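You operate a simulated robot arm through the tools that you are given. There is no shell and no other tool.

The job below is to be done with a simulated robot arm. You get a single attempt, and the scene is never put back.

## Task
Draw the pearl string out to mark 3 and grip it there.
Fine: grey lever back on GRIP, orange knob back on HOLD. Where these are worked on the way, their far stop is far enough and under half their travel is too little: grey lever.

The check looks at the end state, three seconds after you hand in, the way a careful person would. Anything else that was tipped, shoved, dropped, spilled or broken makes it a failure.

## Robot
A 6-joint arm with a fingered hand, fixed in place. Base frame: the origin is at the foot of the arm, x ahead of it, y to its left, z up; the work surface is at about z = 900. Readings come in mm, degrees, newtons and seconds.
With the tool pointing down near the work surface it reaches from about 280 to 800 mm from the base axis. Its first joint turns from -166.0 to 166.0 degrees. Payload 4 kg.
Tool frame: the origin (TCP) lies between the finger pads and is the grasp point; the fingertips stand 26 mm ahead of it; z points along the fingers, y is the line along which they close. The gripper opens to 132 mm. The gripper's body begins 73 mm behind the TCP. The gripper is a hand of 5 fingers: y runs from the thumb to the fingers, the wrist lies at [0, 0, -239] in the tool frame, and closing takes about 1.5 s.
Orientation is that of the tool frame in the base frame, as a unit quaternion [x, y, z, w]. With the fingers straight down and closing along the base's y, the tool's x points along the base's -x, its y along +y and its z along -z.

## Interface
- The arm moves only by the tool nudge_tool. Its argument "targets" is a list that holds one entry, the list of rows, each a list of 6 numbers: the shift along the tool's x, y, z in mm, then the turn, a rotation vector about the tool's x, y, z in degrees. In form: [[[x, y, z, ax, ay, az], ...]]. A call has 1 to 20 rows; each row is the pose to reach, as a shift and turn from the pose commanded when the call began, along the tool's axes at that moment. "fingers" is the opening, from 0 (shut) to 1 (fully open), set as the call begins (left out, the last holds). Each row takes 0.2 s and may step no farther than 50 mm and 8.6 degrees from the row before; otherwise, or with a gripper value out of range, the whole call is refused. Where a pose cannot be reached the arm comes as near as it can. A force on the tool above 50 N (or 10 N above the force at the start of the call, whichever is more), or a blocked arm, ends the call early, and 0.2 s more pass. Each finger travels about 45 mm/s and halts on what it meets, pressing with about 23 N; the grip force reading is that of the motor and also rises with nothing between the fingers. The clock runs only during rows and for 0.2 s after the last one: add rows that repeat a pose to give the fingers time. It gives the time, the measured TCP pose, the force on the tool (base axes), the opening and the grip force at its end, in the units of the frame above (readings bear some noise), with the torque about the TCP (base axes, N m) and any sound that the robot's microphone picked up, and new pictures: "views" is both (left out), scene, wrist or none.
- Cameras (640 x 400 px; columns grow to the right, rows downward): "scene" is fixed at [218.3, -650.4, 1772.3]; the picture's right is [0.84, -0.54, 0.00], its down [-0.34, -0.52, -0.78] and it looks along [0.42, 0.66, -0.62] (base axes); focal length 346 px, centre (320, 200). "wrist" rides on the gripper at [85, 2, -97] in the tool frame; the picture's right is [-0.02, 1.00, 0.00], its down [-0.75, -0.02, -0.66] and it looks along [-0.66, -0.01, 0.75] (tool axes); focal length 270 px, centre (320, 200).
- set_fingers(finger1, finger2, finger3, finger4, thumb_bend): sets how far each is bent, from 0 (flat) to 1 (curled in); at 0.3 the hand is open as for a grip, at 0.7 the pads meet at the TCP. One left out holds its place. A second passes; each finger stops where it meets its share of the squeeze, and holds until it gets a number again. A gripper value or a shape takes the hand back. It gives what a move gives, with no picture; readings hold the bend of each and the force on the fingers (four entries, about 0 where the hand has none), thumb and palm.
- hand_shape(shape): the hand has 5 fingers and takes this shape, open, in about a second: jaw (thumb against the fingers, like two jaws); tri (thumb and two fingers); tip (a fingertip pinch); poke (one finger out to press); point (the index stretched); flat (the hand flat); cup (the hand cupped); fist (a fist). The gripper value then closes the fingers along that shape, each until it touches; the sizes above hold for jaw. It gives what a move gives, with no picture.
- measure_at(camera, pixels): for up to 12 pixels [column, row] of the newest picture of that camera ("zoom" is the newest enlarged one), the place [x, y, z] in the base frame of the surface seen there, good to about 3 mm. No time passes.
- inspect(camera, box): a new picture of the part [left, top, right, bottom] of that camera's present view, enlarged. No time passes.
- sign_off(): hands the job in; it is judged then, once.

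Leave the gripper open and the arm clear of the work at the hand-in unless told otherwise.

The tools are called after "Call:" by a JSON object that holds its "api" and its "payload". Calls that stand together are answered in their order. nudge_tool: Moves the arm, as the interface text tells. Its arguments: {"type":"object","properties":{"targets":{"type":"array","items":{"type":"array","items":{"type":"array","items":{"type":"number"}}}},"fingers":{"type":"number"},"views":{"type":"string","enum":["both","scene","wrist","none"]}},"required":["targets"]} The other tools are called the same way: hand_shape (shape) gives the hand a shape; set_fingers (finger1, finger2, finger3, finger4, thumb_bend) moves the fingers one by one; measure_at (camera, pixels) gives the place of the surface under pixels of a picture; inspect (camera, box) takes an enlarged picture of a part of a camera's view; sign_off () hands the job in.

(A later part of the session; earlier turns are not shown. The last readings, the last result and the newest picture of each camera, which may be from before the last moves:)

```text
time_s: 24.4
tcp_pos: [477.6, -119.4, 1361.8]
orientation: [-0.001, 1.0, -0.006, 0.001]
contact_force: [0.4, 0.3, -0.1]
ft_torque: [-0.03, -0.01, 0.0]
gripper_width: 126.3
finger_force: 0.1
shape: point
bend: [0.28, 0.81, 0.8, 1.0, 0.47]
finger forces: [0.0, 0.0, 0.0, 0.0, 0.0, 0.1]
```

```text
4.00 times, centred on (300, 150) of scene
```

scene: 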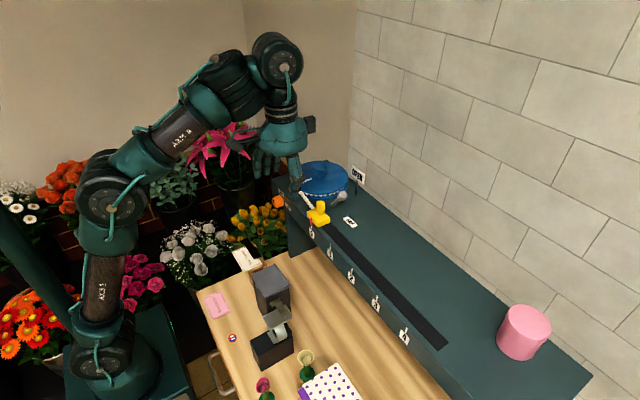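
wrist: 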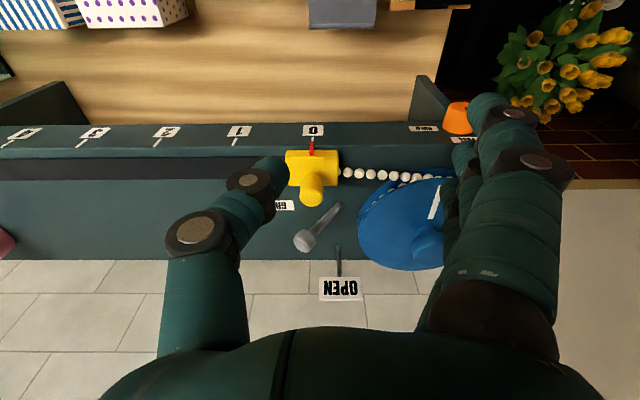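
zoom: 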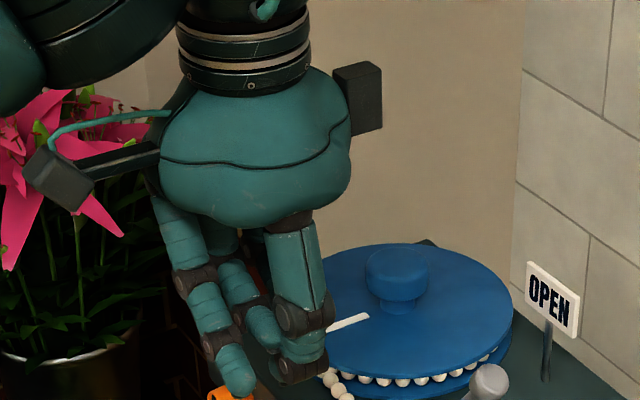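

The shape may still be settling; I'll hold still briefly and take fresh pictures.

Call:
{"api": "nudge_tool", "payload": {"targets": [[[0, 0, 0, 0, 0, 0], [0, 0, 0, 0, 0, 0], [0, 0, 0, 0, 0, 0]]]}}

Call:
{"api": "inspect", "payload": {"camera": "scene", "box": [220, 100, 380, 200]}}

```text
time_s: 25.2
tcp_pos: [477.5, -120.1, 1360.9]
orientation: [-0.002, 1.0, -0.008, 0.001]
contact_force: [-0.2, -0.2, -0.7]
ft_torque: [0.0, 0.01, 0.02]
gripper_width: 126.0
finger_force: 0.0
shape: point
bend: [0.28, 0.82, 0.81, 1.0, 0.49]
finger forces: [0.0, 0.1, 0.0, 0.0, 0.1, 0.1]
```

scene: 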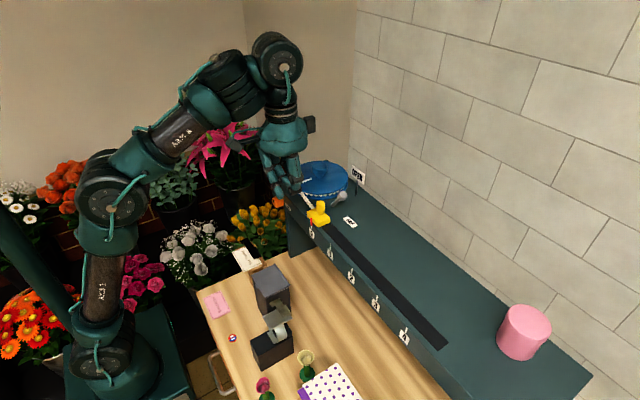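
wrist: 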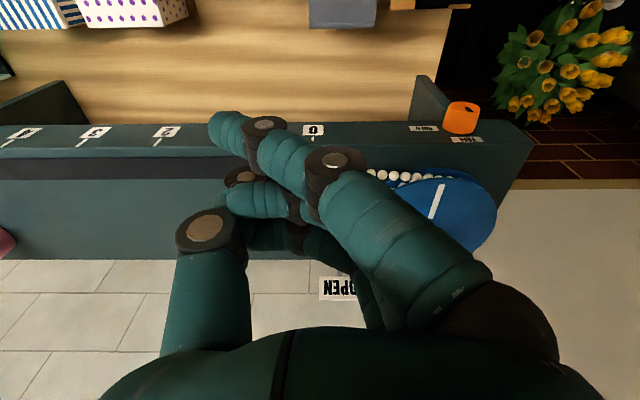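

```text
4.00 times, centred on (300, 150) of scene
```

zoom: 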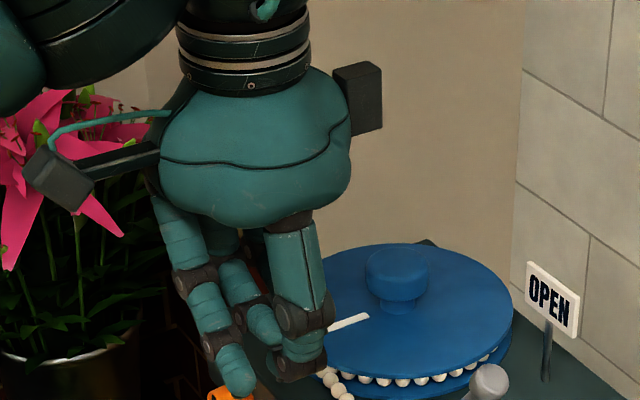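

I'll measure where the pointing fingertip and knuckles are in this shape (tip at about (218,122) in the wrist view).

Call:
{"api": "measure_at", "payload": {"camera": "wrist", "pixels": [[215, 122], [225, 125], [232, 140], [265, 124], [285, 150], [335, 160], [420, 250], [240, 175], [255, 195], [207, 230]]}}

Call:
{"api": "measure_at", "payload": {"camera": "scene", "pixels": [[279, 197], [276, 185], [268, 160], [291, 180], [295, 192]]}}

```text
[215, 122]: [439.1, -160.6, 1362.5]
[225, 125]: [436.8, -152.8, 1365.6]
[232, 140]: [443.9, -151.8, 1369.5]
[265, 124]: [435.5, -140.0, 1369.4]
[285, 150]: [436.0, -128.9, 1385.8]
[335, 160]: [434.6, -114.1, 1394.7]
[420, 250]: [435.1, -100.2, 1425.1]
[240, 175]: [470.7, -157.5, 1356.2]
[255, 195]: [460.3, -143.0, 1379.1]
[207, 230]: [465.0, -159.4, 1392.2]
```

```text
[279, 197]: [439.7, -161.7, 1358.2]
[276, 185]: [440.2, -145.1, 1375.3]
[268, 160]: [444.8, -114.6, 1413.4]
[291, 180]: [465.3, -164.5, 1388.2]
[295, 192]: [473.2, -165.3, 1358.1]
```

The "point" shape curls inward, so it isn't useful here. I'll go back to the "jaw" shape and instead cage the lever ball between thumb and fingers with the hand pitched about 60° down.

Call:
{"api": "hand_shape", "payload": {"shape": "jaw"}}

Call:
{"api": "nudge_tool", "payload": {"targets": [[[-20, -5, 5, 0, -7.5, 0], [-40, -10, 8, 0, -15, 0], [-60, -15, 12, 0, -22.5, 0], [-85, -18, 16, 0, -30, 0], [-110, -21, 20, 0, -30, 0], [-128, -21, 21, 0, -30, 0], [-128, -21, 21, 0, -30, 0]]], "fingers": 0.55}}

Call:
{"api": "inspect", "payload": {"camera": "scene", "box": [260, 100, 420, 230]}}

```text
time_s: 26.1
tcp_pos: [478.9, -119.3, 1361.4]
orientation: [-0.001, 1.0, -0.006, 0.0]
contact_force: [-0.2, -0.2, 0.2]
ft_torque: [0.0, -0.04, -0.01]
gripper_width: 131.7
finger_force: 0.1
shape: jaw
bend: [0.3, 0.3, 0.3, 0.3, 0.3]
finger forces: [0.0, 0.0, 0.0, 0.0, 0.0, 0.1]
```

```text
time_s: 27.8
tcp_pos: [606.9, -141.4, 1342.1]
orientation: [-0.002, 0.966, -0.007, 0.257]
contact_force: [-0.3, -0.5, 0.1]
ft_torque: [-0.01, 0.0, -0.02]
gripper_width: 72.7
finger_force: 0.0
shape: jaw
bend: [0.72, 0.72, 0.72, 0.72, 0.7]
finger forces: [0.1, 0.0, 0.1, 0.0, 0.0, 0.0]
out of reach, approached as far as the arm can: row 4, 5, 6, 7
```

scene: 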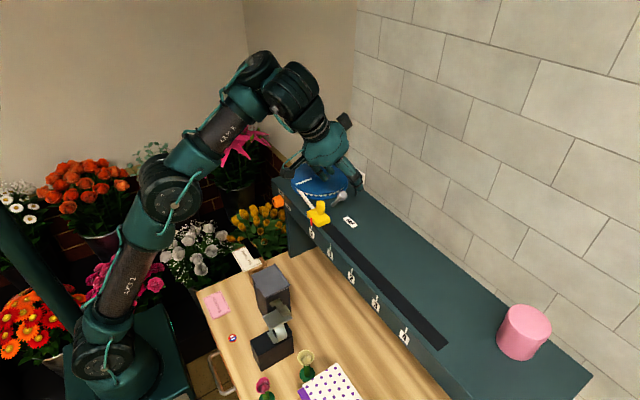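
wrist: 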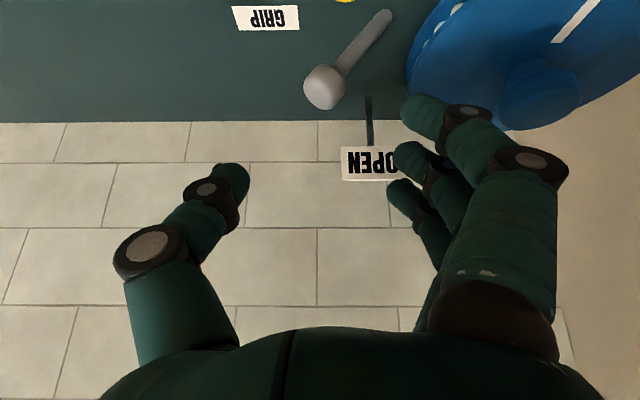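

```text
3.08 times, centred on (340, 165) of scene
```

zoom: 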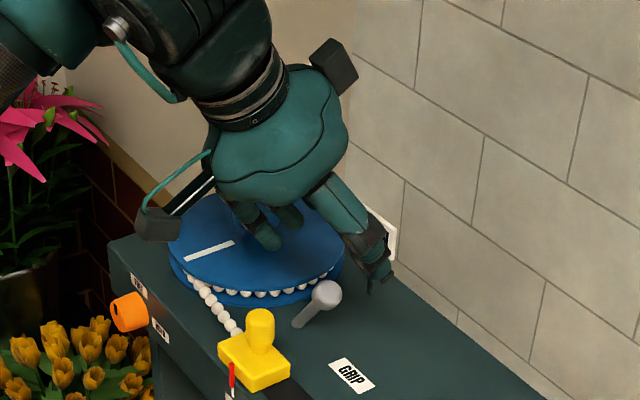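

The hand is above the lever at (607,-141,1342), pitched 60°. I'll measure where the thumb tip, fingertips and lever ball are before going down.

Call:
{"api": "measure_at", "payload": {"camera": "zoom", "pixels": [[372, 290], [385, 265], [383, 250], [295, 222], [268, 240], [325, 293], [393, 235]]}}

Call:
{"api": "measure_at", "payload": {"camera": "wrist", "pixels": [[230, 172], [205, 190], [412, 105], [425, 115], [402, 155], [398, 190], [323, 88], [345, 60], [375, 163], [385, 15], [410, 60]]}}

```text
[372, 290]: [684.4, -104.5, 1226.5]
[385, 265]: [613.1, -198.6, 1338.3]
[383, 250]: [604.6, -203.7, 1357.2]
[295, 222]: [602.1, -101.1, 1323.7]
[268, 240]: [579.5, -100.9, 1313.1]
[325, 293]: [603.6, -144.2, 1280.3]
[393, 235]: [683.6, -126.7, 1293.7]
```

```text
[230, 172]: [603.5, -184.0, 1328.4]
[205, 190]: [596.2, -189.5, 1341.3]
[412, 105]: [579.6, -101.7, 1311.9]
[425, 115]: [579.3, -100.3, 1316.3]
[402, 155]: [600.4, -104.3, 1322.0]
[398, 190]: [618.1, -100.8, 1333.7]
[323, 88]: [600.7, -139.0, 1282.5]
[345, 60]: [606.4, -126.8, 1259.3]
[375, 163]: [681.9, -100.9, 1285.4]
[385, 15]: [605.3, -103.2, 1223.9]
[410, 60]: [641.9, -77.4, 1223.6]
```

The disc, handle and sign leave enough room. I'll narrow the opening to about 53 mm and lower the hand to (618,-140,1287) so the ball sits between the thumb and the middle/ring fingers.

Call:
{"api": "nudge_tool", "payload": {"targets": [[[0, 0, 0, 0, 0, 0], [0, 1, 0, 0, 0, 0], [3, 1.5, 13, 0, 0, 0], [8, 2, 27, 0, 0, 0], [13, 2, 40, 0, 0, 0], [17.8, 2, 53, 0, 0, 0], [17.8, 2, 53, 0, 0, 0]]], "fingers": 0.4}}

Call:
{"api": "inspect", "payload": {"camera": "scene", "box": [280, 130, 400, 230]}}

```text
time_s: 29.4
tcp_pos: [616.5, -139.3, 1337.2]
orientation: [-0.003, 0.966, -0.006, 0.257]
contact_force: [-0.2, 0.3, 0.0]
ft_torque: [0.01, 0.0, 0.02]
gripper_width: 53.3
finger_force: 0.1
shape: jaw
bend: [0.73, 0.73, 0.73, 0.73, 0.7]
finger forces: [0.0, 0.0, 0.0, 0.0, 0.0, 0.0]
out of reach, approached as far as the arm can: row 3, 4, 5, 6, 7
```

scene: 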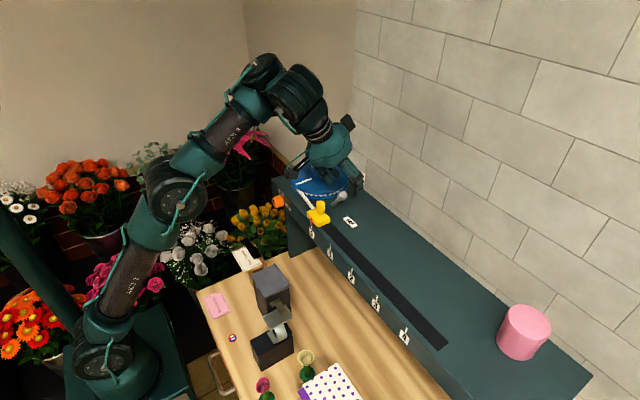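
wrist: 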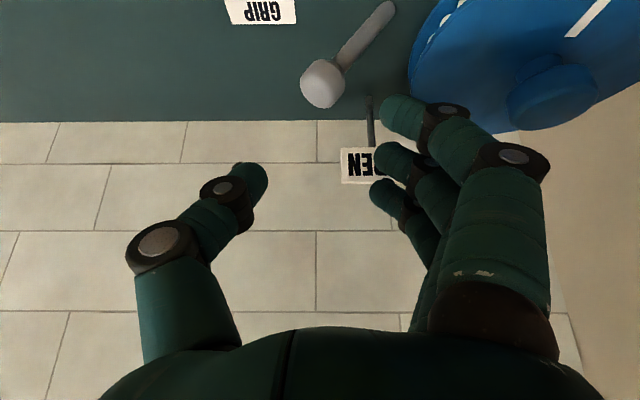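

```text
4.00 times, centred on (340, 180) of scene
```

zoom: 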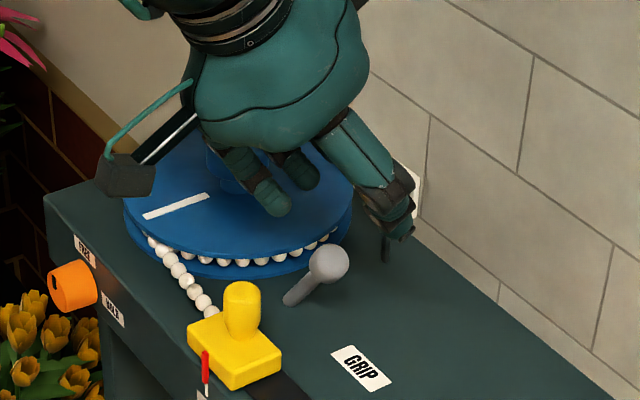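

The hand stopped at (616.5,-139,1337), short of my target without touching anything (forces ~0), so this pitch seems to hit some arm limit. I'll measure the arm's joints in the scene picture to understand its geometry.

Call:
{"api": "measure_at", "payload": {"camera": "scene", "pixels": [[103, 330], [85, 375], [135, 260], [172, 200], [160, 230], [205, 150], [240, 105], [262, 65], [298, 85], [305, 110], [325, 150]]}}

Call:
{"api": "inspect", "payload": {"camera": "scene", "box": [60, 40, 380, 400]}}

```text
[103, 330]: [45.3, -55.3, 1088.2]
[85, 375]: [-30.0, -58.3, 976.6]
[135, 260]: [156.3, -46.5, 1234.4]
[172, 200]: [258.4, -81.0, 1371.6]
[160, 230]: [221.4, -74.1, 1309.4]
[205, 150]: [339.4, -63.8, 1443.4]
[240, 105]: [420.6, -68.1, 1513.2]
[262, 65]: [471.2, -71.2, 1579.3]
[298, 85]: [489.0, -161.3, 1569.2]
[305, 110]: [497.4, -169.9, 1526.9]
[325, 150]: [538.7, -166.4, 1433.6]
```

```text
1.11 times, centred on (220, 220) of scene
```

zoom: 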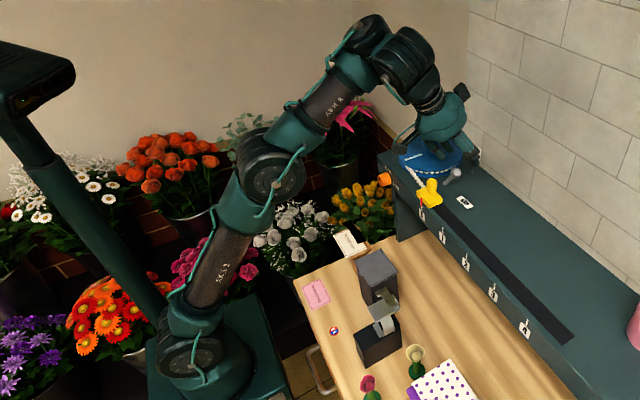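

The arm is UR-like and pitch 60° seems to be at a joint limit here. I'll try flattening the pitch to 45° in place (tilt 15° more forward), staying at this height.

Call:
{"api": "nudge_tool", "payload": {"targets": [[[0, 0, 0, 0, -5, 0], [0, 0, 0, 0, -10, 0], [0, 0, 0, 0, -15, 0], [0, 0, 0, 0, -15, 0]]], "views": "none"}}

```text
time_s: 30.4
tcp_pos: [657.6, -97.0, 1384.7]
orientation: [0.02, 0.927, -0.005, 0.374]
contact_force: [0.0, -0.2, -0.8]
ft_torque: [0.01, 0.0, -0.02]
gripper_width: 53.3
finger_force: 0.1
shape: jaw
bend: [0.73, 0.73, 0.73, 0.73, 0.7]
finger forces: [0.1, 0.1, 0.0, 0.0, 0.1, 0.0]
out of reach, approached as far as the arm can: row 1, 2, 3, 4
```

That was a poor solution: the arm drifted to (658,-97,1385), still clear of everything. The wrist has two configurations, so I'll back off to free space near (430, 0, 1400) and tilt the hand back toward vertical. From there I can swing into the flatter configuration that worked at the knob.

Call:
{"api": "nudge_tool", "payload": {"targets": [[[15, 9, -17, 0, 5, 0], [40, 23, -46, 0, 10, 0], [66, 38, -75, 0, 15, 0], [92, 53, -105, 0, 20, 0], [118, 68, -135, 0, 25, 0], [140, 80, -160, 0, 30, 0], [153, 87.7, -174.8, 0, 35, 0], [153, 87.7, -174.8, 0, 40, 0], [153, 87.7, -174.8, 0, 40, 0]]], "fingers": 1}}

```text
time_s: 32.4
tcp_pos: [429.6, -0.6, 1402.1]
orientation: [0.02, 0.999, 0.002, 0.035]
contact_force: [0.3, 0.3, -0.1]
ft_torque: [-0.01, 0.02, 0.0]
gripper_width: 131.7
finger_force: 0.0
shape: jaw
bend: [0.3, 0.3, 0.3, 0.3, 0.3]
finger forces: [0.0, 0.0, 0.0, 0.0, 0.0, 0.0]
```

scene: 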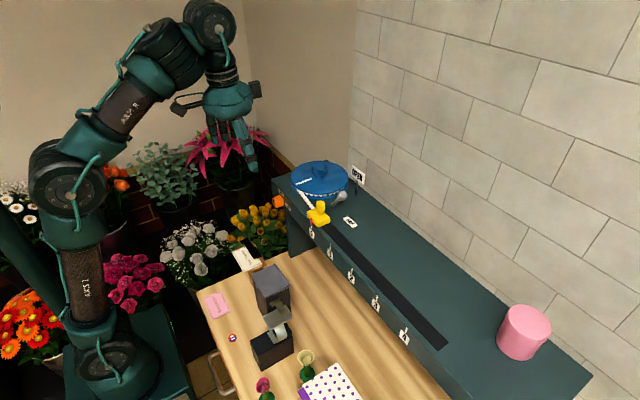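
wrist: 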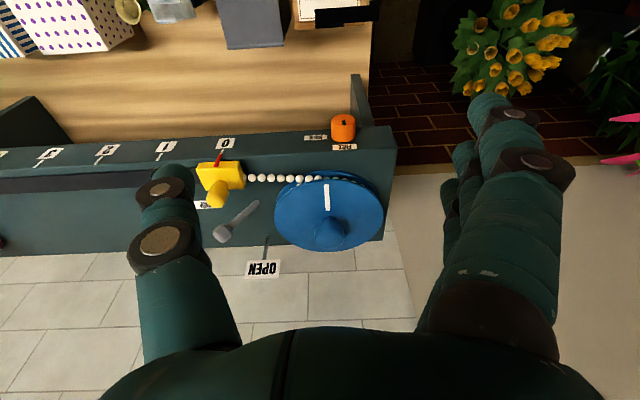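

Now at (430,-1,1402), nearly vertical with about 2° of stray yaw. I'll remove the yaw first.

Call:
{"api": "nudge_tool", "payload": {"targets": [[[0, 0, 0, 0, 0, -2.3], [0, 0, 0, 0, 0, -2.3]]], "views": "none"}}

```text
time_s: 33.0
tcp_pos: [430.4, -0.1, 1403.3]
orientation: [0.001, 0.999, 0.002, 0.036]
contact_force: [-0.5, 0.2, -0.3]
ft_torque: [0.03, 0.01, 0.02]
gripper_width: 131.8
finger_force: 0.1
shape: jaw
bend: [0.3, 0.3, 0.3, 0.3, 0.3]
finger forces: [0.1, 0.1, 0.0, 0.0, 0.0, 0.1]
```

Yaw is now zero. Next I'll swing the hand forward by 66° to a pitch of about 20°, here in free space.

Call:
{"api": "nudge_tool", "payload": {"targets": [[[-5, 0, 0, 0, -8.25, 0], [-10, 0, 0, 0, -16.5, 0], [-15, 0, 0, 0, -24.75, 0], [-20, 0, 0, 0, -33, 0], [-25, 0, 0, 0, -41.25, 0], [-30, 0, 0, 0, -49.5, 0], [-35, 0, 0, 0, -57.75, 0], [-40, 0, 0, 0, -66, 0], [-40, 0, 0, 0, -66, 0], [-40, 0, 0, 0, -66, 0]]], "views": "scene"}}

```text
time_s: 35.1
tcp_pos: [469.9, -0.5, 1407.8]
orientation: [0.001, 0.819, 0.002, 0.573]
contact_force: [-0.1, 0.0, -0.8]
ft_torque: [0.02, 0.0, 0.03]
gripper_width: 131.9
finger_force: 0.0
shape: jaw
bend: [0.3, 0.3, 0.3, 0.3, 0.3]
finger forces: [0.0, 0.0, 0.0, 0.0, 0.1, 0.1]
```

scene: 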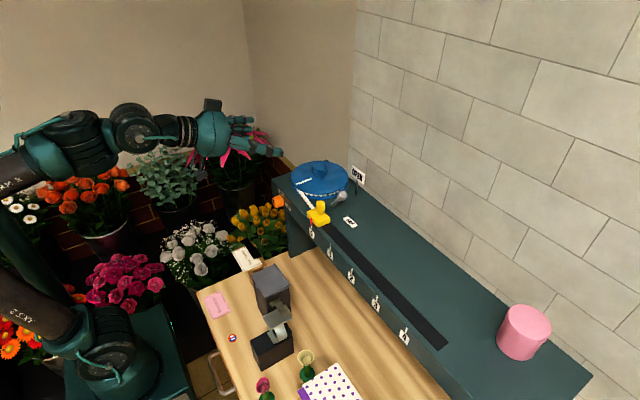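

No limits were hit, and the pitch is 20°. I'll now go toward the lever at (570,-140,1348) while pitching to 45°, in the same wrist configuration.

Call:
{"api": "nudge_tool", "payload": {"targets": [[[4.4, -28, 23, 0, 5, 0], [8.8, -56, 46, 0, 10, 0], [13.2, -84, 69, 0, 15, 0], [17.6, -112, 92, 0, 20, 0], [22.2, -140, 114.5, 0, 25, 0], [22.2, -140, 114.5, 0, 25, 0]]], "fingers": 0.4}}

```text
time_s: 36.5
tcp_pos: [567.9, -138.5, 1346.3]
orientation: [0.001, 0.925, 0.002, 0.38]
contact_force: [-0.7, 0.0, -0.1]
ft_torque: [0.01, 0.03, -0.01]
gripper_width: 53.9
finger_force: 0.0
shape: jaw
bend: [0.73, 0.73, 0.73, 0.73, 0.7]
finger forces: [0.1, 0.0, 0.0, 0.0, 0.0, 0.1]
```

scene: 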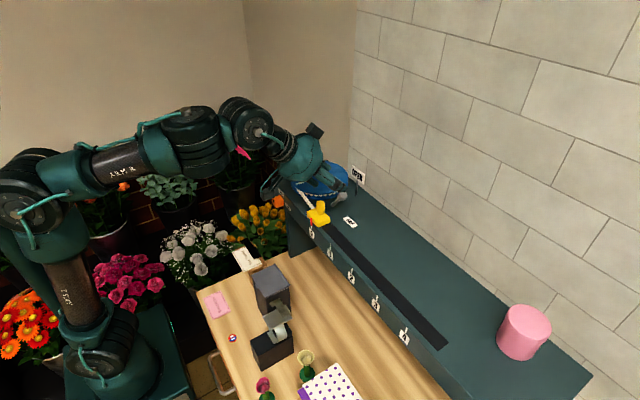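
wrist: 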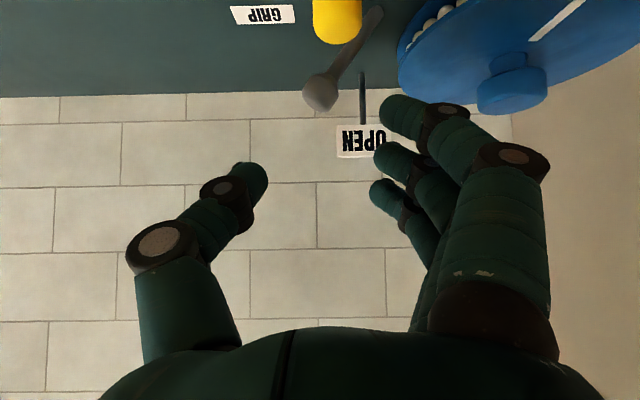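

Pose is as commanded with no limits. I'll slide along the finger direction toward the ball to TCP (615,-140,1290), with the ball passing between the thumb (y≈-166) and fingers (y≈-114).

Call:
{"api": "nudge_tool", "payload": {"targets": [[[1.5, -0.5, 18, 0, 0, 0], [3, -1, 36, 0, 0, 0], [4.5, -1.5, 55, 0, 0, 0], [5.8, -1.5, 72.9, 0, 0, 0], [5.8, -1.5, 72.9, 0, 0, 0]]]}}

Call:
{"api": "inspect", "payload": {"camera": "scene", "box": [280, 130, 400, 230]}}

```text
time_s: 37.8
tcp_pos: [618.7, -141.9, 1290.9]
orientation: [0.001, 0.924, 0.001, 0.382]
contact_force: [0.0, 0.5, -0.1]
ft_torque: [-0.01, 0.01, 0.0]
gripper_width: 53.5
finger_force: 0.1
shape: jaw
bend: [0.73, 0.73, 0.73, 0.73, 0.7]
finger forces: [0.0, 0.1, 0.0, 0.0, 0.0, 0.0]
```

scene: 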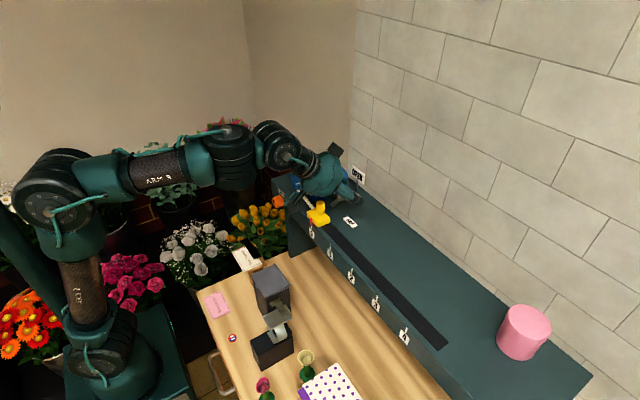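
wrist: 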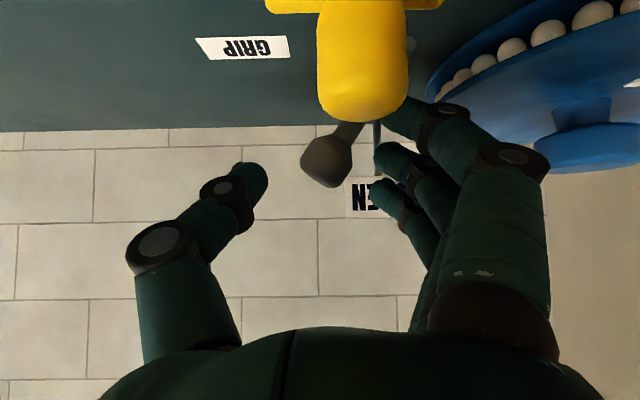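

```text
4.00 times, centred on (340, 180) of scene
```

zoom: 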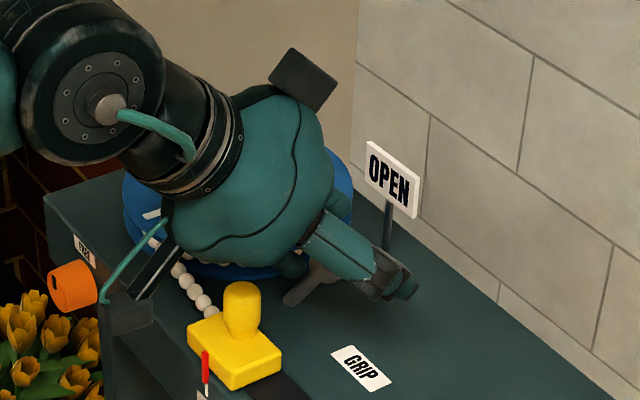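

The ball is now centred between thumb and fingers. Before pushing I'll check the disc's top height and edge, since the fingers will move toward it.

Call:
{"api": "measure_at", "payload": {"camera": "wrist", "pixels": [[520, 70], [455, 95], [600, 60], [560, 160], [540, 140], [325, 160], [305, 160], [350, 155], [330, 185], [398, 110], [250, 180], [362, 60]]}}

Call:
{"api": "measure_at", "payload": {"camera": "zoom", "pixels": [[340, 205], [135, 240], [240, 265], [325, 270], [295, 295], [400, 185], [390, 230], [405, 290], [125, 305]]}}

```text
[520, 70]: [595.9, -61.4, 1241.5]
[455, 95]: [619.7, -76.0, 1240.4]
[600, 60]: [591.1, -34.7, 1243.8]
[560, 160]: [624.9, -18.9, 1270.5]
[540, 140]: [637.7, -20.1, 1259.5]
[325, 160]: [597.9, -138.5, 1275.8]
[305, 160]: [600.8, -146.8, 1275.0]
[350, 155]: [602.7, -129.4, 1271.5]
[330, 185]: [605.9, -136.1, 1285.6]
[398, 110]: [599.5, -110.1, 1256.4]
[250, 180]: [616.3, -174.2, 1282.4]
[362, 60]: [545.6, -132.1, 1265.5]
```

```text
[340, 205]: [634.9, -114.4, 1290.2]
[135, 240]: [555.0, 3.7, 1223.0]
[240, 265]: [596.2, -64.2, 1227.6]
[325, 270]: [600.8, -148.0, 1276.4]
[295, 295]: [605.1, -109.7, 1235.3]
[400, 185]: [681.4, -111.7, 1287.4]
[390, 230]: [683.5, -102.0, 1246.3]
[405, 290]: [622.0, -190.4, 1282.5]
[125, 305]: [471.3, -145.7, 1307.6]
```

The disc flange top is around z≈1245 and the fingertips are at z≈1256, so there's room. I'll nudge +y 20 mm so the thumb just presses the ball, and read the force.

Call:
{"api": "nudge_tool", "payload": {"targets": [[[0, 5, 0, 0, 0, 0], [0, 10, 0, 0, 0, 0], [0, 14, 0, 0, 0, 0], [0, 17, 0, 0, 0, 0], [0, 20, 0, 0, 0, 0], [0, 20, 0, 0, 0, 0]]], "views": "wrist"}}

```text
time_s: 39.1
tcp_pos: [617.5, -122.5, 1292.6]
orientation: [0.002, 0.924, 0.002, 0.382]
contact_force: [-0.3, 0.0, 0.2]
ft_torque: [0.01, -0.04, 0.01]
gripper_width: 53.6
finger_force: 0.0
shape: jaw
bend: [0.73, 0.73, 0.73, 0.73, 0.7]
finger forces: [0.0, 0.1, 0.1, 0.1, 0.0, 0.0]
```

wrist: 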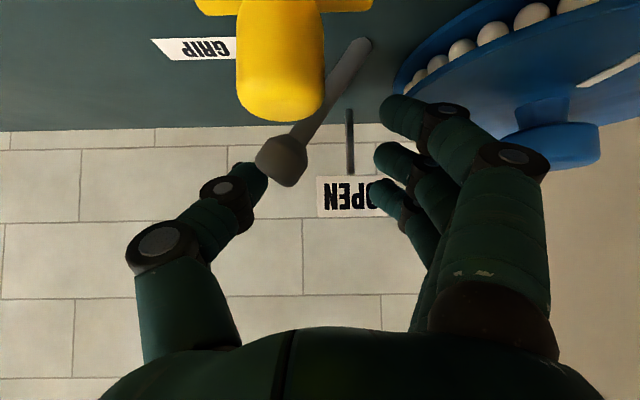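

The thumb tip is just behind the ball in x. I'll shift 8 mm toward the robot and 4 mm down so it meets the ball squarely, then push +y another 8 mm.

Call:
{"api": "nudge_tool", "payload": {"targets": [[[4, -4, -1.4, 0, 0, 0], [8.5, -4, -2.8, 0, 0, 0], [8.5, 0, -2.8, 0, 0, 0], [8.5, 3, -2.8, 0, 0, 0], [8.5, 6, -2.8, 0, 0, 0], [8.5, 8, -2.8, 0, 0, 0]]], "views": "wrist"}}

```text
time_s: 40.5
tcp_pos: [608.7, -114.1, 1288.1]
orientation: [0.002, 0.924, 0.0, 0.383]
contact_force: [0.6, -3.8, 2.5]
ft_torque: [-0.11, -0.05, 0.0]
gripper_width: 55.7
finger_force: 0.1
shape: jaw
bend: [0.73, 0.73, 0.73, 0.73, 0.7]
finger forces: [0.0, 0.1, 0.1, 0.0, 3.8, 0.1]
```

wrist: 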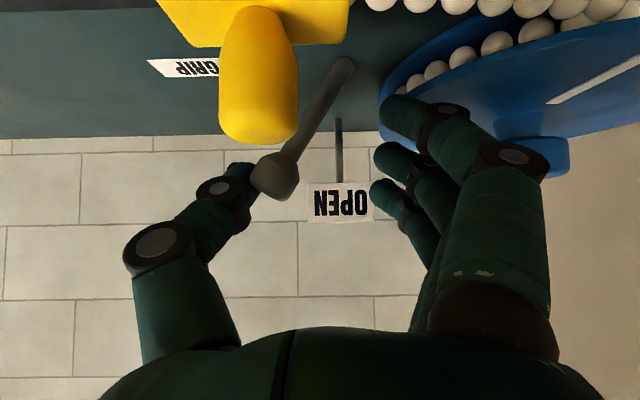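

The thumb now presses the ball lightly (3.8 N). I'll measure whether the ball has moved.

Call:
{"api": "measure_at", "payload": {"camera": "wrist", "pixels": [[275, 175], [262, 175], [290, 175], [278, 195], [310, 120], [345, 68]]}}

Call:
{"api": "inspect", "payload": {"camera": "wrist", "box": [200, 100, 400, 240]}}

```text
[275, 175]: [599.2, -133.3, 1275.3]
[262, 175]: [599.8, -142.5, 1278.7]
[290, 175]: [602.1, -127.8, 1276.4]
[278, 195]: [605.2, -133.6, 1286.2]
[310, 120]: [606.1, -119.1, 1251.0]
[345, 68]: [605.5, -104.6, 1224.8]
```

```text
2.86 times, centred on (300, 170) of wrist
```

zoom: 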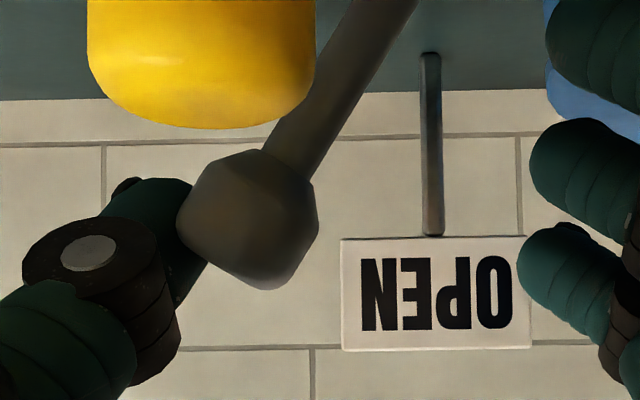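

The ball seems to have moved about 5 mm in +y, which suggests a tilting lever. I'll push another 10 mm, rising slightly with the arc.

Call:
{"api": "nudge_tool", "payload": {"targets": [[[-1, 3, -1, 0, 0, 0], [-2, 6, -2, 0, 0, 0], [-3, 9, -3, 0, 0, 0], [-3.5, 12, -3.5, 0, 0, 0], [-3.5, 12, -3.5, 0, 0, 0]]], "views": "wrist"}}

Call:
{"api": "measure_at", "payload": {"camera": "wrist", "pixels": [[275, 175], [270, 180], [280, 185], [300, 130]]}}

```text
time_s: 41.8
tcp_pos: [609.1, -102.4, 1292.6]
orientation: [0.001, 0.924, 0.002, 0.382]
contact_force: [0.7, 0.5, -0.1]
ft_torque: [-0.02, -0.02, 0.0]
gripper_width: 54.0
finger_force: 0.0
shape: jaw
bend: [0.73, 0.73, 0.73, 0.73, 0.7]
finger forces: [0.1, 0.0, 0.1, 0.0, 0.3, 0.0]
```

wrist: 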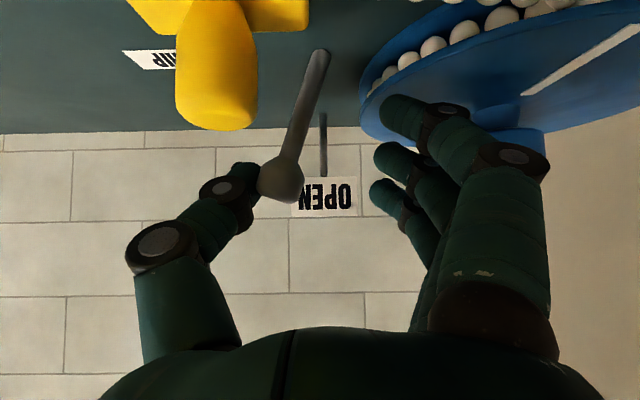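

```text
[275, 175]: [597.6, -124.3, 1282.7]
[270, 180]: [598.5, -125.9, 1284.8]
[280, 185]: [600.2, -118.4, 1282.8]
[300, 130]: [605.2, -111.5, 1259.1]
```

The lever follows easily and now stands more upright, so it tilts from GRIP toward OPEN in +y. To keep the far fingers away from the disc knob, I'll narrow the opening to about 33 mm while shifting back 14 mm.

Call:
{"api": "nudge_tool", "payload": {"targets": [[[0, -7, 0, 0, 0, 0], [0, -14, 0, 0, 0, 0], [0, -14, 0, 0, 0, 0], [0, -14, 0, 0, 0, 0]]], "fingers": 0.25, "views": "wrist"}}

Call:
{"api": "measure_at", "payload": {"camera": "wrist", "pixels": [[310, 175], [320, 180], [300, 175], [320, 140]]}}

```text
time_s: 42.8
tcp_pos: [608.6, -115.6, 1292.3]
orientation: [0.002, 0.924, 0.001, 0.382]
contact_force: [0.0, -0.6, 0.2]
ft_torque: [-0.01, 0.01, 0.0]
gripper_width: 33.6
finger_force: 0.0
shape: jaw
bend: [0.73, 0.73, 0.73, 0.73, 0.7]
finger forces: [0.0, 0.0, 0.0, 0.1, 0.0, 0.0]
```

wrist: 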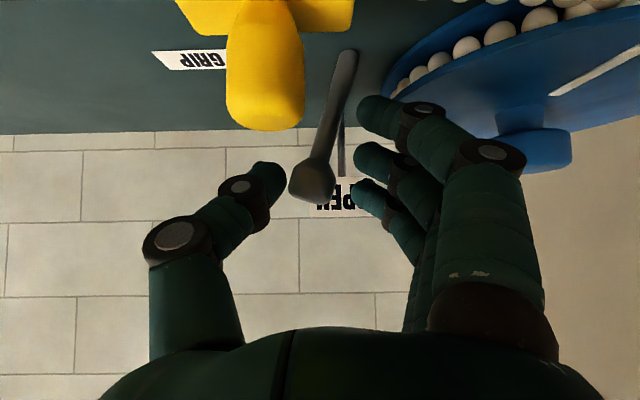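

```text
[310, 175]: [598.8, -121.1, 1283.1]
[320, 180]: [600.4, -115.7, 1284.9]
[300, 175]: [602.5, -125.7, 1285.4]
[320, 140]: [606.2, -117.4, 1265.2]
```

The lever stays where I left it (no spring back). I'll push on +y by 20 mm in small steps and watch for the stop.

Call:
{"api": "nudge_tool", "payload": {"targets": [[[0, 4, 0, 0, 0, 0], [-0.7, 8, -0.7, 0, 0, 0], [-1.4, 12, -1.4, 0, 0, 0], [-2, 16, -2, 0, 0, 0], [-2, 20, -2, 0, 0, 0], [-2, 20, -2, 0, 0, 0]]], "views": "wrist"}}

Call:
{"api": "measure_at", "payload": {"camera": "wrist", "pixels": [[300, 180], [310, 185], [320, 185], [330, 185], [315, 140], [325, 70], [320, 30]]}}

```text
time_s: 44.1
tcp_pos: [608.2, -95.4, 1295.0]
orientation: [0.002, 0.924, 0.001, 0.382]
contact_force: [-0.7, -0.9, 0.6]
ft_torque: [-0.01, -0.03, -0.01]
gripper_width: 33.4
finger_force: 0.2
shape: jaw
bend: [0.73, 0.73, 0.73, 0.73, 0.7]
finger forces: [0.0, 0.0, 0.0, 0.0, 0.0, 0.1]
```

wrist: 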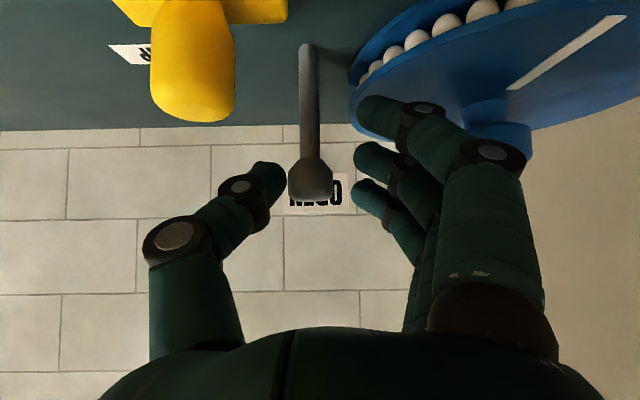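

```text
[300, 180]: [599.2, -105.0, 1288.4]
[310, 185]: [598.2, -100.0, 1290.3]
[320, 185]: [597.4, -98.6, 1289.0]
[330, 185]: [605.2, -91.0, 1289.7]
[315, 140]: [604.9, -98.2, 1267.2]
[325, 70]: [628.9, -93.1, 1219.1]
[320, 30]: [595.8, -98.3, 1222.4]
```

The lever is now about upright in front of OPEN with no resistance yet. I'll push a further 8 mm in small steps to find the stop.

Call:
{"api": "nudge_tool", "payload": {"targets": [[[0, 3, 0, 0, 0, 0], [0, 5, 0, 0, 0, 0], [0, 7, 0, 0, 0, 0], [0, 8, 0, 0, 0, 0]]], "views": "wrist"}}

Call:
{"api": "measure_at", "payload": {"camera": "wrist", "pixels": [[300, 180], [310, 185], [295, 180], [320, 185], [305, 130], [300, 60]]}}

```text
time_s: 45.1
tcp_pos: [608.1, -88.1, 1295.9]
orientation: [0.002, 0.924, 0.002, 0.382]
contact_force: [0.4, -2.0, 0.7]
ft_torque: [-0.05, -0.03, -0.02]
gripper_width: 34.6
finger_force: 0.1
shape: jaw
bend: [0.73, 0.73, 0.73, 0.73, 0.7]
finger forces: [0.1, 0.0, 0.0, 0.0, 2.7, 0.0]
```

wrist: 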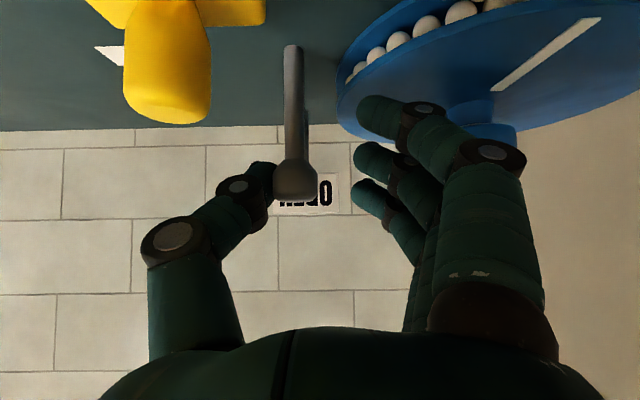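

```text
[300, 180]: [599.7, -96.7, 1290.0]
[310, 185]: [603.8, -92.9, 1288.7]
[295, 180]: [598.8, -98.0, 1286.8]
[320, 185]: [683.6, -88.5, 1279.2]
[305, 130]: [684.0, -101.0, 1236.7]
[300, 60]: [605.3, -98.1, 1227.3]
```

The ball stays at y≈-98 while the thumb force grows to 2.7 N, so this looks like the OPEN stop (upright). I'll press 4 mm more to confirm.

Call:
{"api": "nudge_tool", "payload": {"targets": [[[0, 2, 0, 0, 0, 0], [0, 4, 0, 0, 0, 0], [0, 4, 0, 0, 0, 0]]], "views": "wrist"}}

Call:
{"api": "measure_at", "payload": {"camera": "wrist", "pixels": [[290, 180], [295, 180], [285, 60], [300, 180]]}}

```text
time_s: 46.0
tcp_pos: [607.2, -83.8, 1294.9]
orientation: [0.001, 0.924, 0.002, 0.382]
contact_force: [0.4, -5.6, 2.3]
ft_torque: [-0.08, -0.05, -0.04]
gripper_width: 36.8
finger_force: 0.1
shape: jaw
bend: [0.73, 0.73, 0.73, 0.73, 0.7]
finger forces: [0.1, 0.1, 0.0, 0.1, 5.7, 0.0]
```

wrist: 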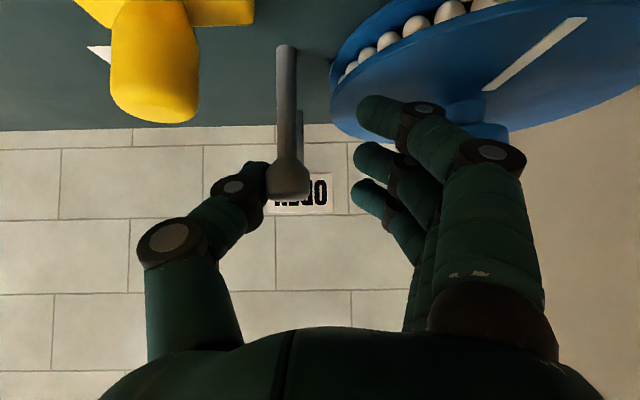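

```text
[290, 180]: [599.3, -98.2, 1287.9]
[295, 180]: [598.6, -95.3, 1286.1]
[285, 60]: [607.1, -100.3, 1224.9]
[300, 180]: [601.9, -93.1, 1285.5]
```

The thumb force climbs to 5.7 N with hardly any ball motion: the lever is at its OPEN stop, upright. I'll ease off in -y and withdraw along the tool axis, back and up.

Call:
{"api": "nudge_tool", "payload": {"targets": [[[0, -5, 0, 0, 0, 0], [0, -7, 0, 0, 0, 0], [0, -7, -20, 0, 0, 0], [0, -7, -45, 0, 0, 0], [0, -7, -80, 0, 0, 0], [0, -7, -110, 0, 0, 0], [0, -7, -110, 0, 0, 0]]]}}

Call:
{"api": "inspect", "payload": {"camera": "scene", "box": [290, 150, 390, 230]}}

```text
time_s: 47.5
tcp_pos: [530.3, -89.5, 1373.7]
orientation: [0.0, 0.924, 0.002, 0.381]
contact_force: [-0.3, 1.0, 0.3]
ft_torque: [-0.02, 0.0, -0.02]
gripper_width: 33.5
finger_force: 0.0
shape: jaw
bend: [0.73, 0.73, 0.73, 0.73, 0.7]
finger forces: [0.0, 0.1, 0.0, 0.0, 0.1, 0.0]
```

scene: 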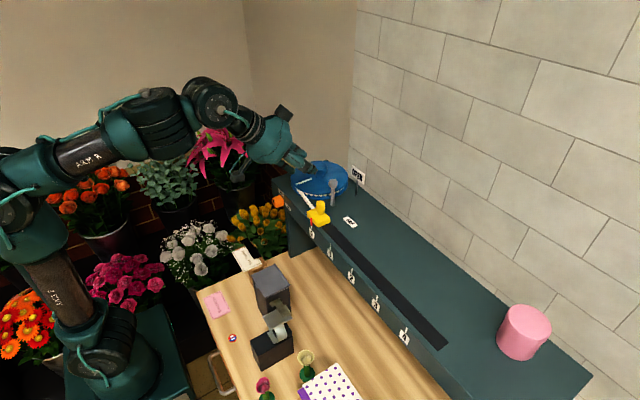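
wrist: 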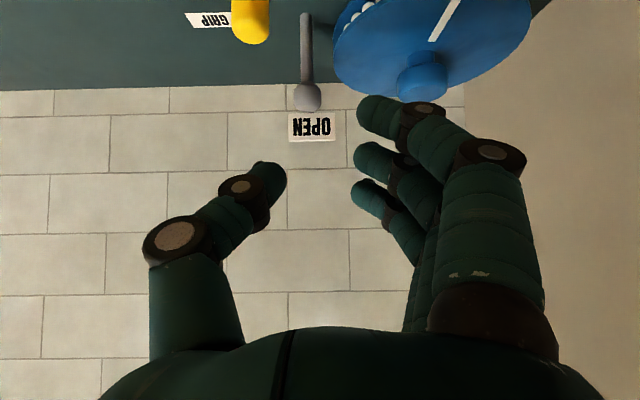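

```text
5.00 times, centred on (340, 190) of scene
```

zoom: 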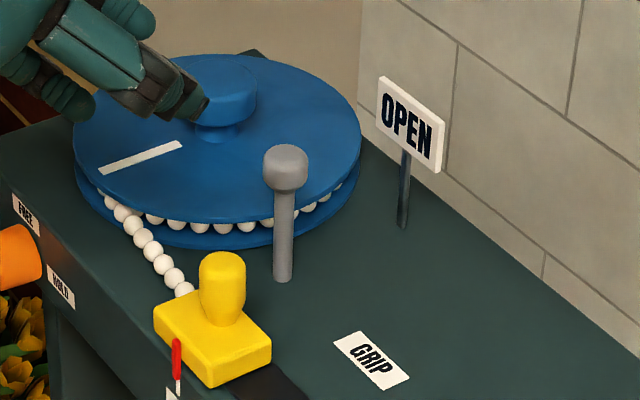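

The lever stands upright at OPEN. Now I'll measure the carriage and handle precisely in this zoom.

Call:
{"api": "measure_at", "payload": {"camera": "zoom", "pixels": [[222, 258], [222, 270], [203, 285], [242, 285], [222, 310], [160, 310], [212, 355], [265, 345], [176, 345], [178, 385], [185, 285], [230, 330]]}}

Call:
{"api": "inspect", "payload": {"camera": "scene", "box": [350, 270, 430, 345]}}

```text
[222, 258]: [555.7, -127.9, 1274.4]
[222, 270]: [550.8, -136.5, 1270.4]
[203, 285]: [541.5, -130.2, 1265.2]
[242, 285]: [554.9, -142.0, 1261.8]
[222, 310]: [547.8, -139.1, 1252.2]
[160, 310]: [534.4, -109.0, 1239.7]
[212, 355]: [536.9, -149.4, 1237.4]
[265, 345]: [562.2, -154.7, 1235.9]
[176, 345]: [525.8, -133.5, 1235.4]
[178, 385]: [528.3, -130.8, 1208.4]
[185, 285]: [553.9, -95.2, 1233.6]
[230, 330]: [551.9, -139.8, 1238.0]
```

```text
5.33 times, centred on (390, 308) of scene
```

zoom: 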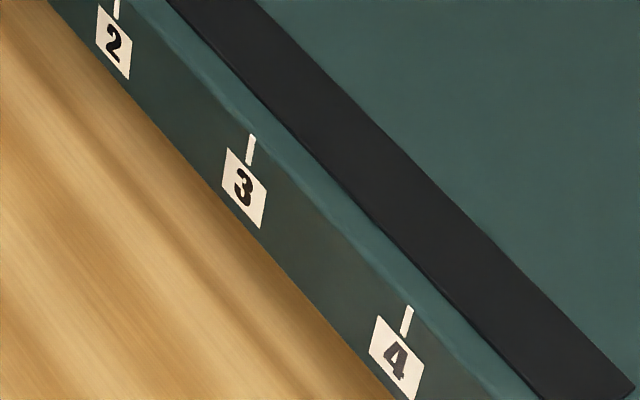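

I'll measure ticks 2, 3 and 4 on the front edge to fix the target position.

Call:
{"api": "measure_at", "payload": {"camera": "zoom", "pixels": [[251, 140], [249, 158], [250, 150], [244, 186], [408, 312], [405, 330], [397, 358], [116, 10], [113, 42]]}}

Call:
{"api": "measure_at", "payload": {"camera": "scene", "pixels": [[312, 227], [312, 233], [332, 244], [331, 252], [354, 268], [352, 276]]}}

```text
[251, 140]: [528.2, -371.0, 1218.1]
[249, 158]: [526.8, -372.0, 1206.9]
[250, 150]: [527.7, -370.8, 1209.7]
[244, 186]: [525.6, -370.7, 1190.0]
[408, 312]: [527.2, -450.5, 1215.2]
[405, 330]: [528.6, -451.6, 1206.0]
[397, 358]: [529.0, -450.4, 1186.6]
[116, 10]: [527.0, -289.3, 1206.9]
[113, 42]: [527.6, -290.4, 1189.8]
```

```text
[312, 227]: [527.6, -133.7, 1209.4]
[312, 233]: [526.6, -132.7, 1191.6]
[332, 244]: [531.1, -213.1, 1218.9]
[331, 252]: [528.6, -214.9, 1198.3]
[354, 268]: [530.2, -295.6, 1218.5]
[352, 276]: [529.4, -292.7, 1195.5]
```

Tick 3 is at y≈-371 and tick 0 at y≈-132, so the carriage has to travel about -239 mm. I'll check where my fingertips sit relative to the TCP at this opening.

Call:
{"api": "measure_at", "payload": {"camera": "wrist", "pixels": [[365, 108], [375, 100], [375, 125], [362, 155], [362, 190], [280, 180], [270, 195], [415, 108], [500, 150]]}}

Call:
{"api": "inspect", "payload": {"camera": "wrist", "box": [220, 60, 460, 240]}}

```text
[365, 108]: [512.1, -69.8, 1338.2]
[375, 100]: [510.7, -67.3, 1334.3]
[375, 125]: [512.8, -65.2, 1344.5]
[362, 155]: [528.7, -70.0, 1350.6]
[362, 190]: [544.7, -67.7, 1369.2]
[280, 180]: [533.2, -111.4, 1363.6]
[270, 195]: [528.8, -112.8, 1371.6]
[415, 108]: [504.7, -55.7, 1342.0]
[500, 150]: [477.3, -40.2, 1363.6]
```

```text
2.22 times, centred on (340, 150) of wrist
```

zoom: 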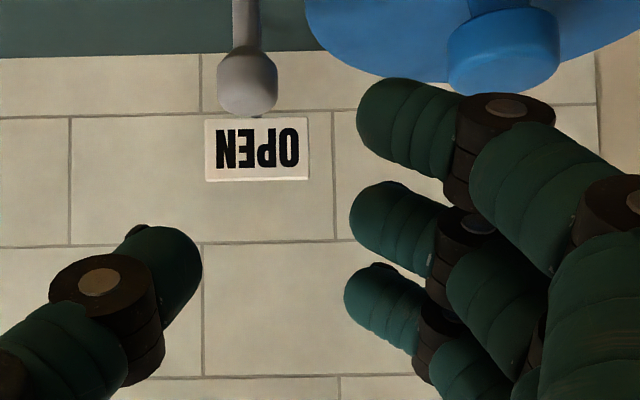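

Fingertips reach about 16 mm ahead and 41 mm below the TCP at this pitch. Before pushing the carriage I'll make a dry run 70 mm above it: to x≈570 and then along -y past mark 3, to verify the arm reaches.

Call:
{"api": "nudge_tool", "payload": {"targets": [[[-9, -15, 19, 0, 0, 0], [-18, -30, 38.8, 0, 0, 0], [-18, -70, 38.8, 0, 0, 0], [-18, -110, 38.8, 0, 0, 0], [-18, -150, 38.8, 0, 0, 0], [-18, -190, 38.8, 0, 0, 0], [-18, -230, 38.8, 0, 0, 0], [-18, -270, 38.8, 0, 0, 0], [-18, -300, 38.8, 0, 0, 0], [-18, -300, 38.8, 0, 0, 0]]]}}

```text
time_s: 49.8
tcp_pos: [557.8, -355.6, 1343.7]
orientation: [0.001, 0.924, 0.001, 0.382]
contact_force: [0.8, 0.1, -0.4]
ft_torque: [-0.05, 0.03, 0.01]
gripper_width: 33.3
finger_force: 0.1
shape: jaw
bend: [0.73, 0.73, 0.73, 0.73, 0.7]
finger forces: [0.0, 0.0, 0.1, 0.1, 0.0, 0.1]
out of reach, approached as far as the arm can: row 8, 9, 10
```

scene: 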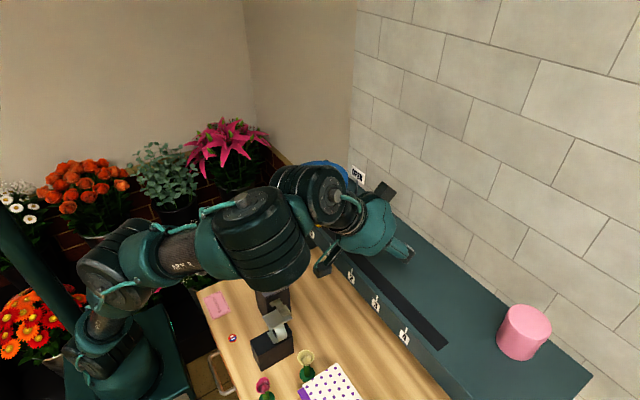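
wrist: 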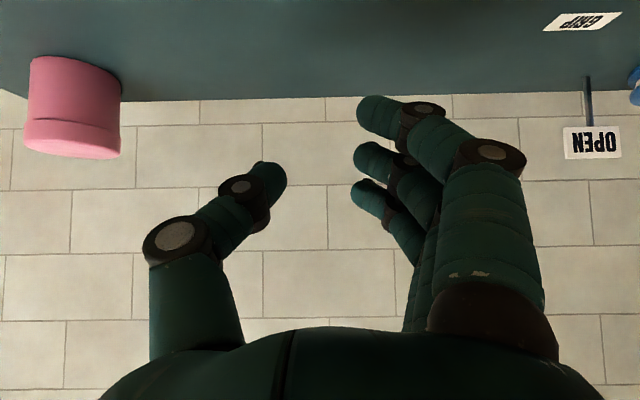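

The arm hit a limit at about y=-355 with the hand pointing straight along +x. I'll turn the hand to point about 25° toward -y, which better follows the arm's plane, then see if y≈-390 becomes reachable at this safe height.

Call:
{"api": "nudge_tool", "payload": {"targets": [[[0, 0, 0, 5.85, 0, 5.93], [0, 0, 0, 11.7, 0, 11.87], [0, 0, 0, 17.55, 0, 17.8], [0, -15, 0, 17.55, 0, 17.8], [0, -30, 0, 17.55, 0, 17.8], [0, -30, 0, 17.55, 0, 17.8]]], "views": "none"}}

```text
time_s: 51.1
tcp_pos: [559.1, -387.9, 1344.2]
orientation: [0.202, 0.902, -0.08, 0.372]
contact_force: [0.3, 0.3, -0.6]
ft_torque: [-0.01, 0.0, 0.03]
gripper_width: 33.3
finger_force: 0.0
shape: jaw
bend: [0.73, 0.73, 0.73, 0.73, 0.7]
finger forces: [0.0, 0.0, 0.1, 0.0, 0.0, 0.0]
```

With the hand turned 25°, y=-388 is reachable without limits. I'll return at this height to above the carriage handle, with the opening set to about 42 mm so the handle will fit between thumb and index.

Call:
{"api": "nudge_tool", "payload": {"targets": [[[11.6, 38.1, -11.2, 0, 0, 0], [23.2, 76.2, -22.4, 0, 0, 0], [34.8, 114.3, -33.6, 0, 0, 0], [46.5, 152.4, -44.8, 0, 0, 0], [58.1, 190.5, -56, 0, 0, 0], [69.7, 228.6, -67.2, 0, 0, 0], [69.7, 228.6, -67.2, 0, 0, 0]]], "fingers": 0.32}}

```text
time_s: 52.8
tcp_pos: [566.0, -138.6, 1345.7]
orientation: [0.203, 0.902, -0.082, 0.372]
contact_force: [-0.5, 0.7, 0.3]
ft_torque: [-0.01, -0.01, 0.02]
gripper_width: 42.0
finger_force: 0.1
shape: jaw
bend: [0.73, 0.73, 0.73, 0.73, 0.7]
finger forces: [0.0, 0.0, 0.0, 0.0, 0.1, 0.0]
```

scene: 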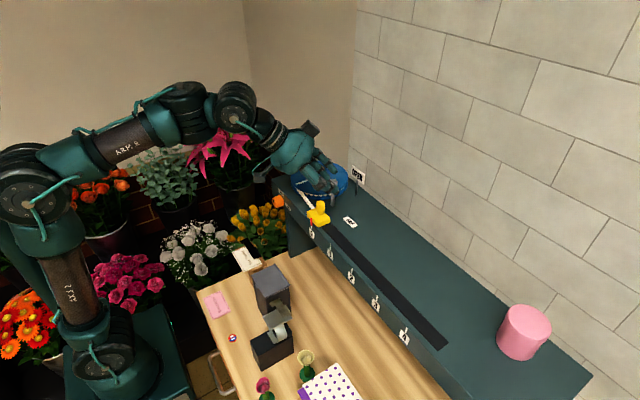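
wrist: 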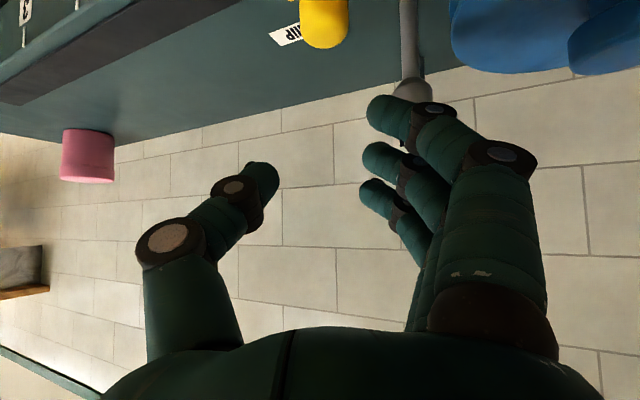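

I'll measure the fingertips, finger joints, lever ball and handle in this view to check clearances before lowering.

Call:
{"api": "measure_at", "payload": {"camera": "wrist", "pixels": [[372, 108], [390, 100], [368, 155], [366, 192], [430, 108], [450, 130], [420, 165], [405, 205], [412, 88], [262, 180], [323, 25], [340, 30]]}}

Call:
{"api": "inspect", "payload": {"camera": "scene", "box": [280, 130, 380, 230]}}

```text
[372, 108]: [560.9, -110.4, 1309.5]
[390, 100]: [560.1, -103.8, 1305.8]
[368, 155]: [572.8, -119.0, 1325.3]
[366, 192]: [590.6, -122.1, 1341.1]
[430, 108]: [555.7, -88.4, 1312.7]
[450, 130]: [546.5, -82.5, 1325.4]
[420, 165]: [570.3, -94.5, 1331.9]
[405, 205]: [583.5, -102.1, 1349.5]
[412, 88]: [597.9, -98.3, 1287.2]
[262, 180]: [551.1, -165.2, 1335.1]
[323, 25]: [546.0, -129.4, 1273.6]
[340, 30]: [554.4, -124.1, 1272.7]
```

```text
4.00 times, centred on (330, 180) of scene
```

zoom: 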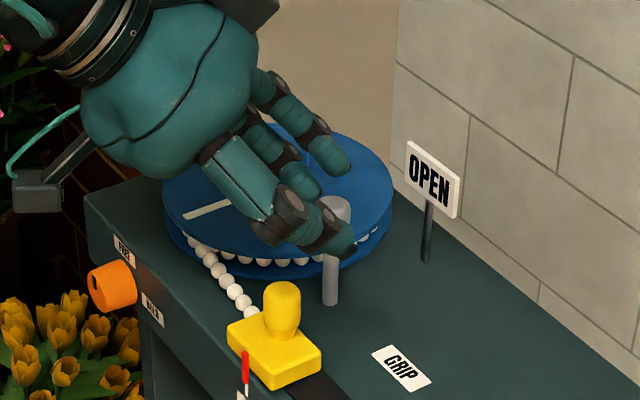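

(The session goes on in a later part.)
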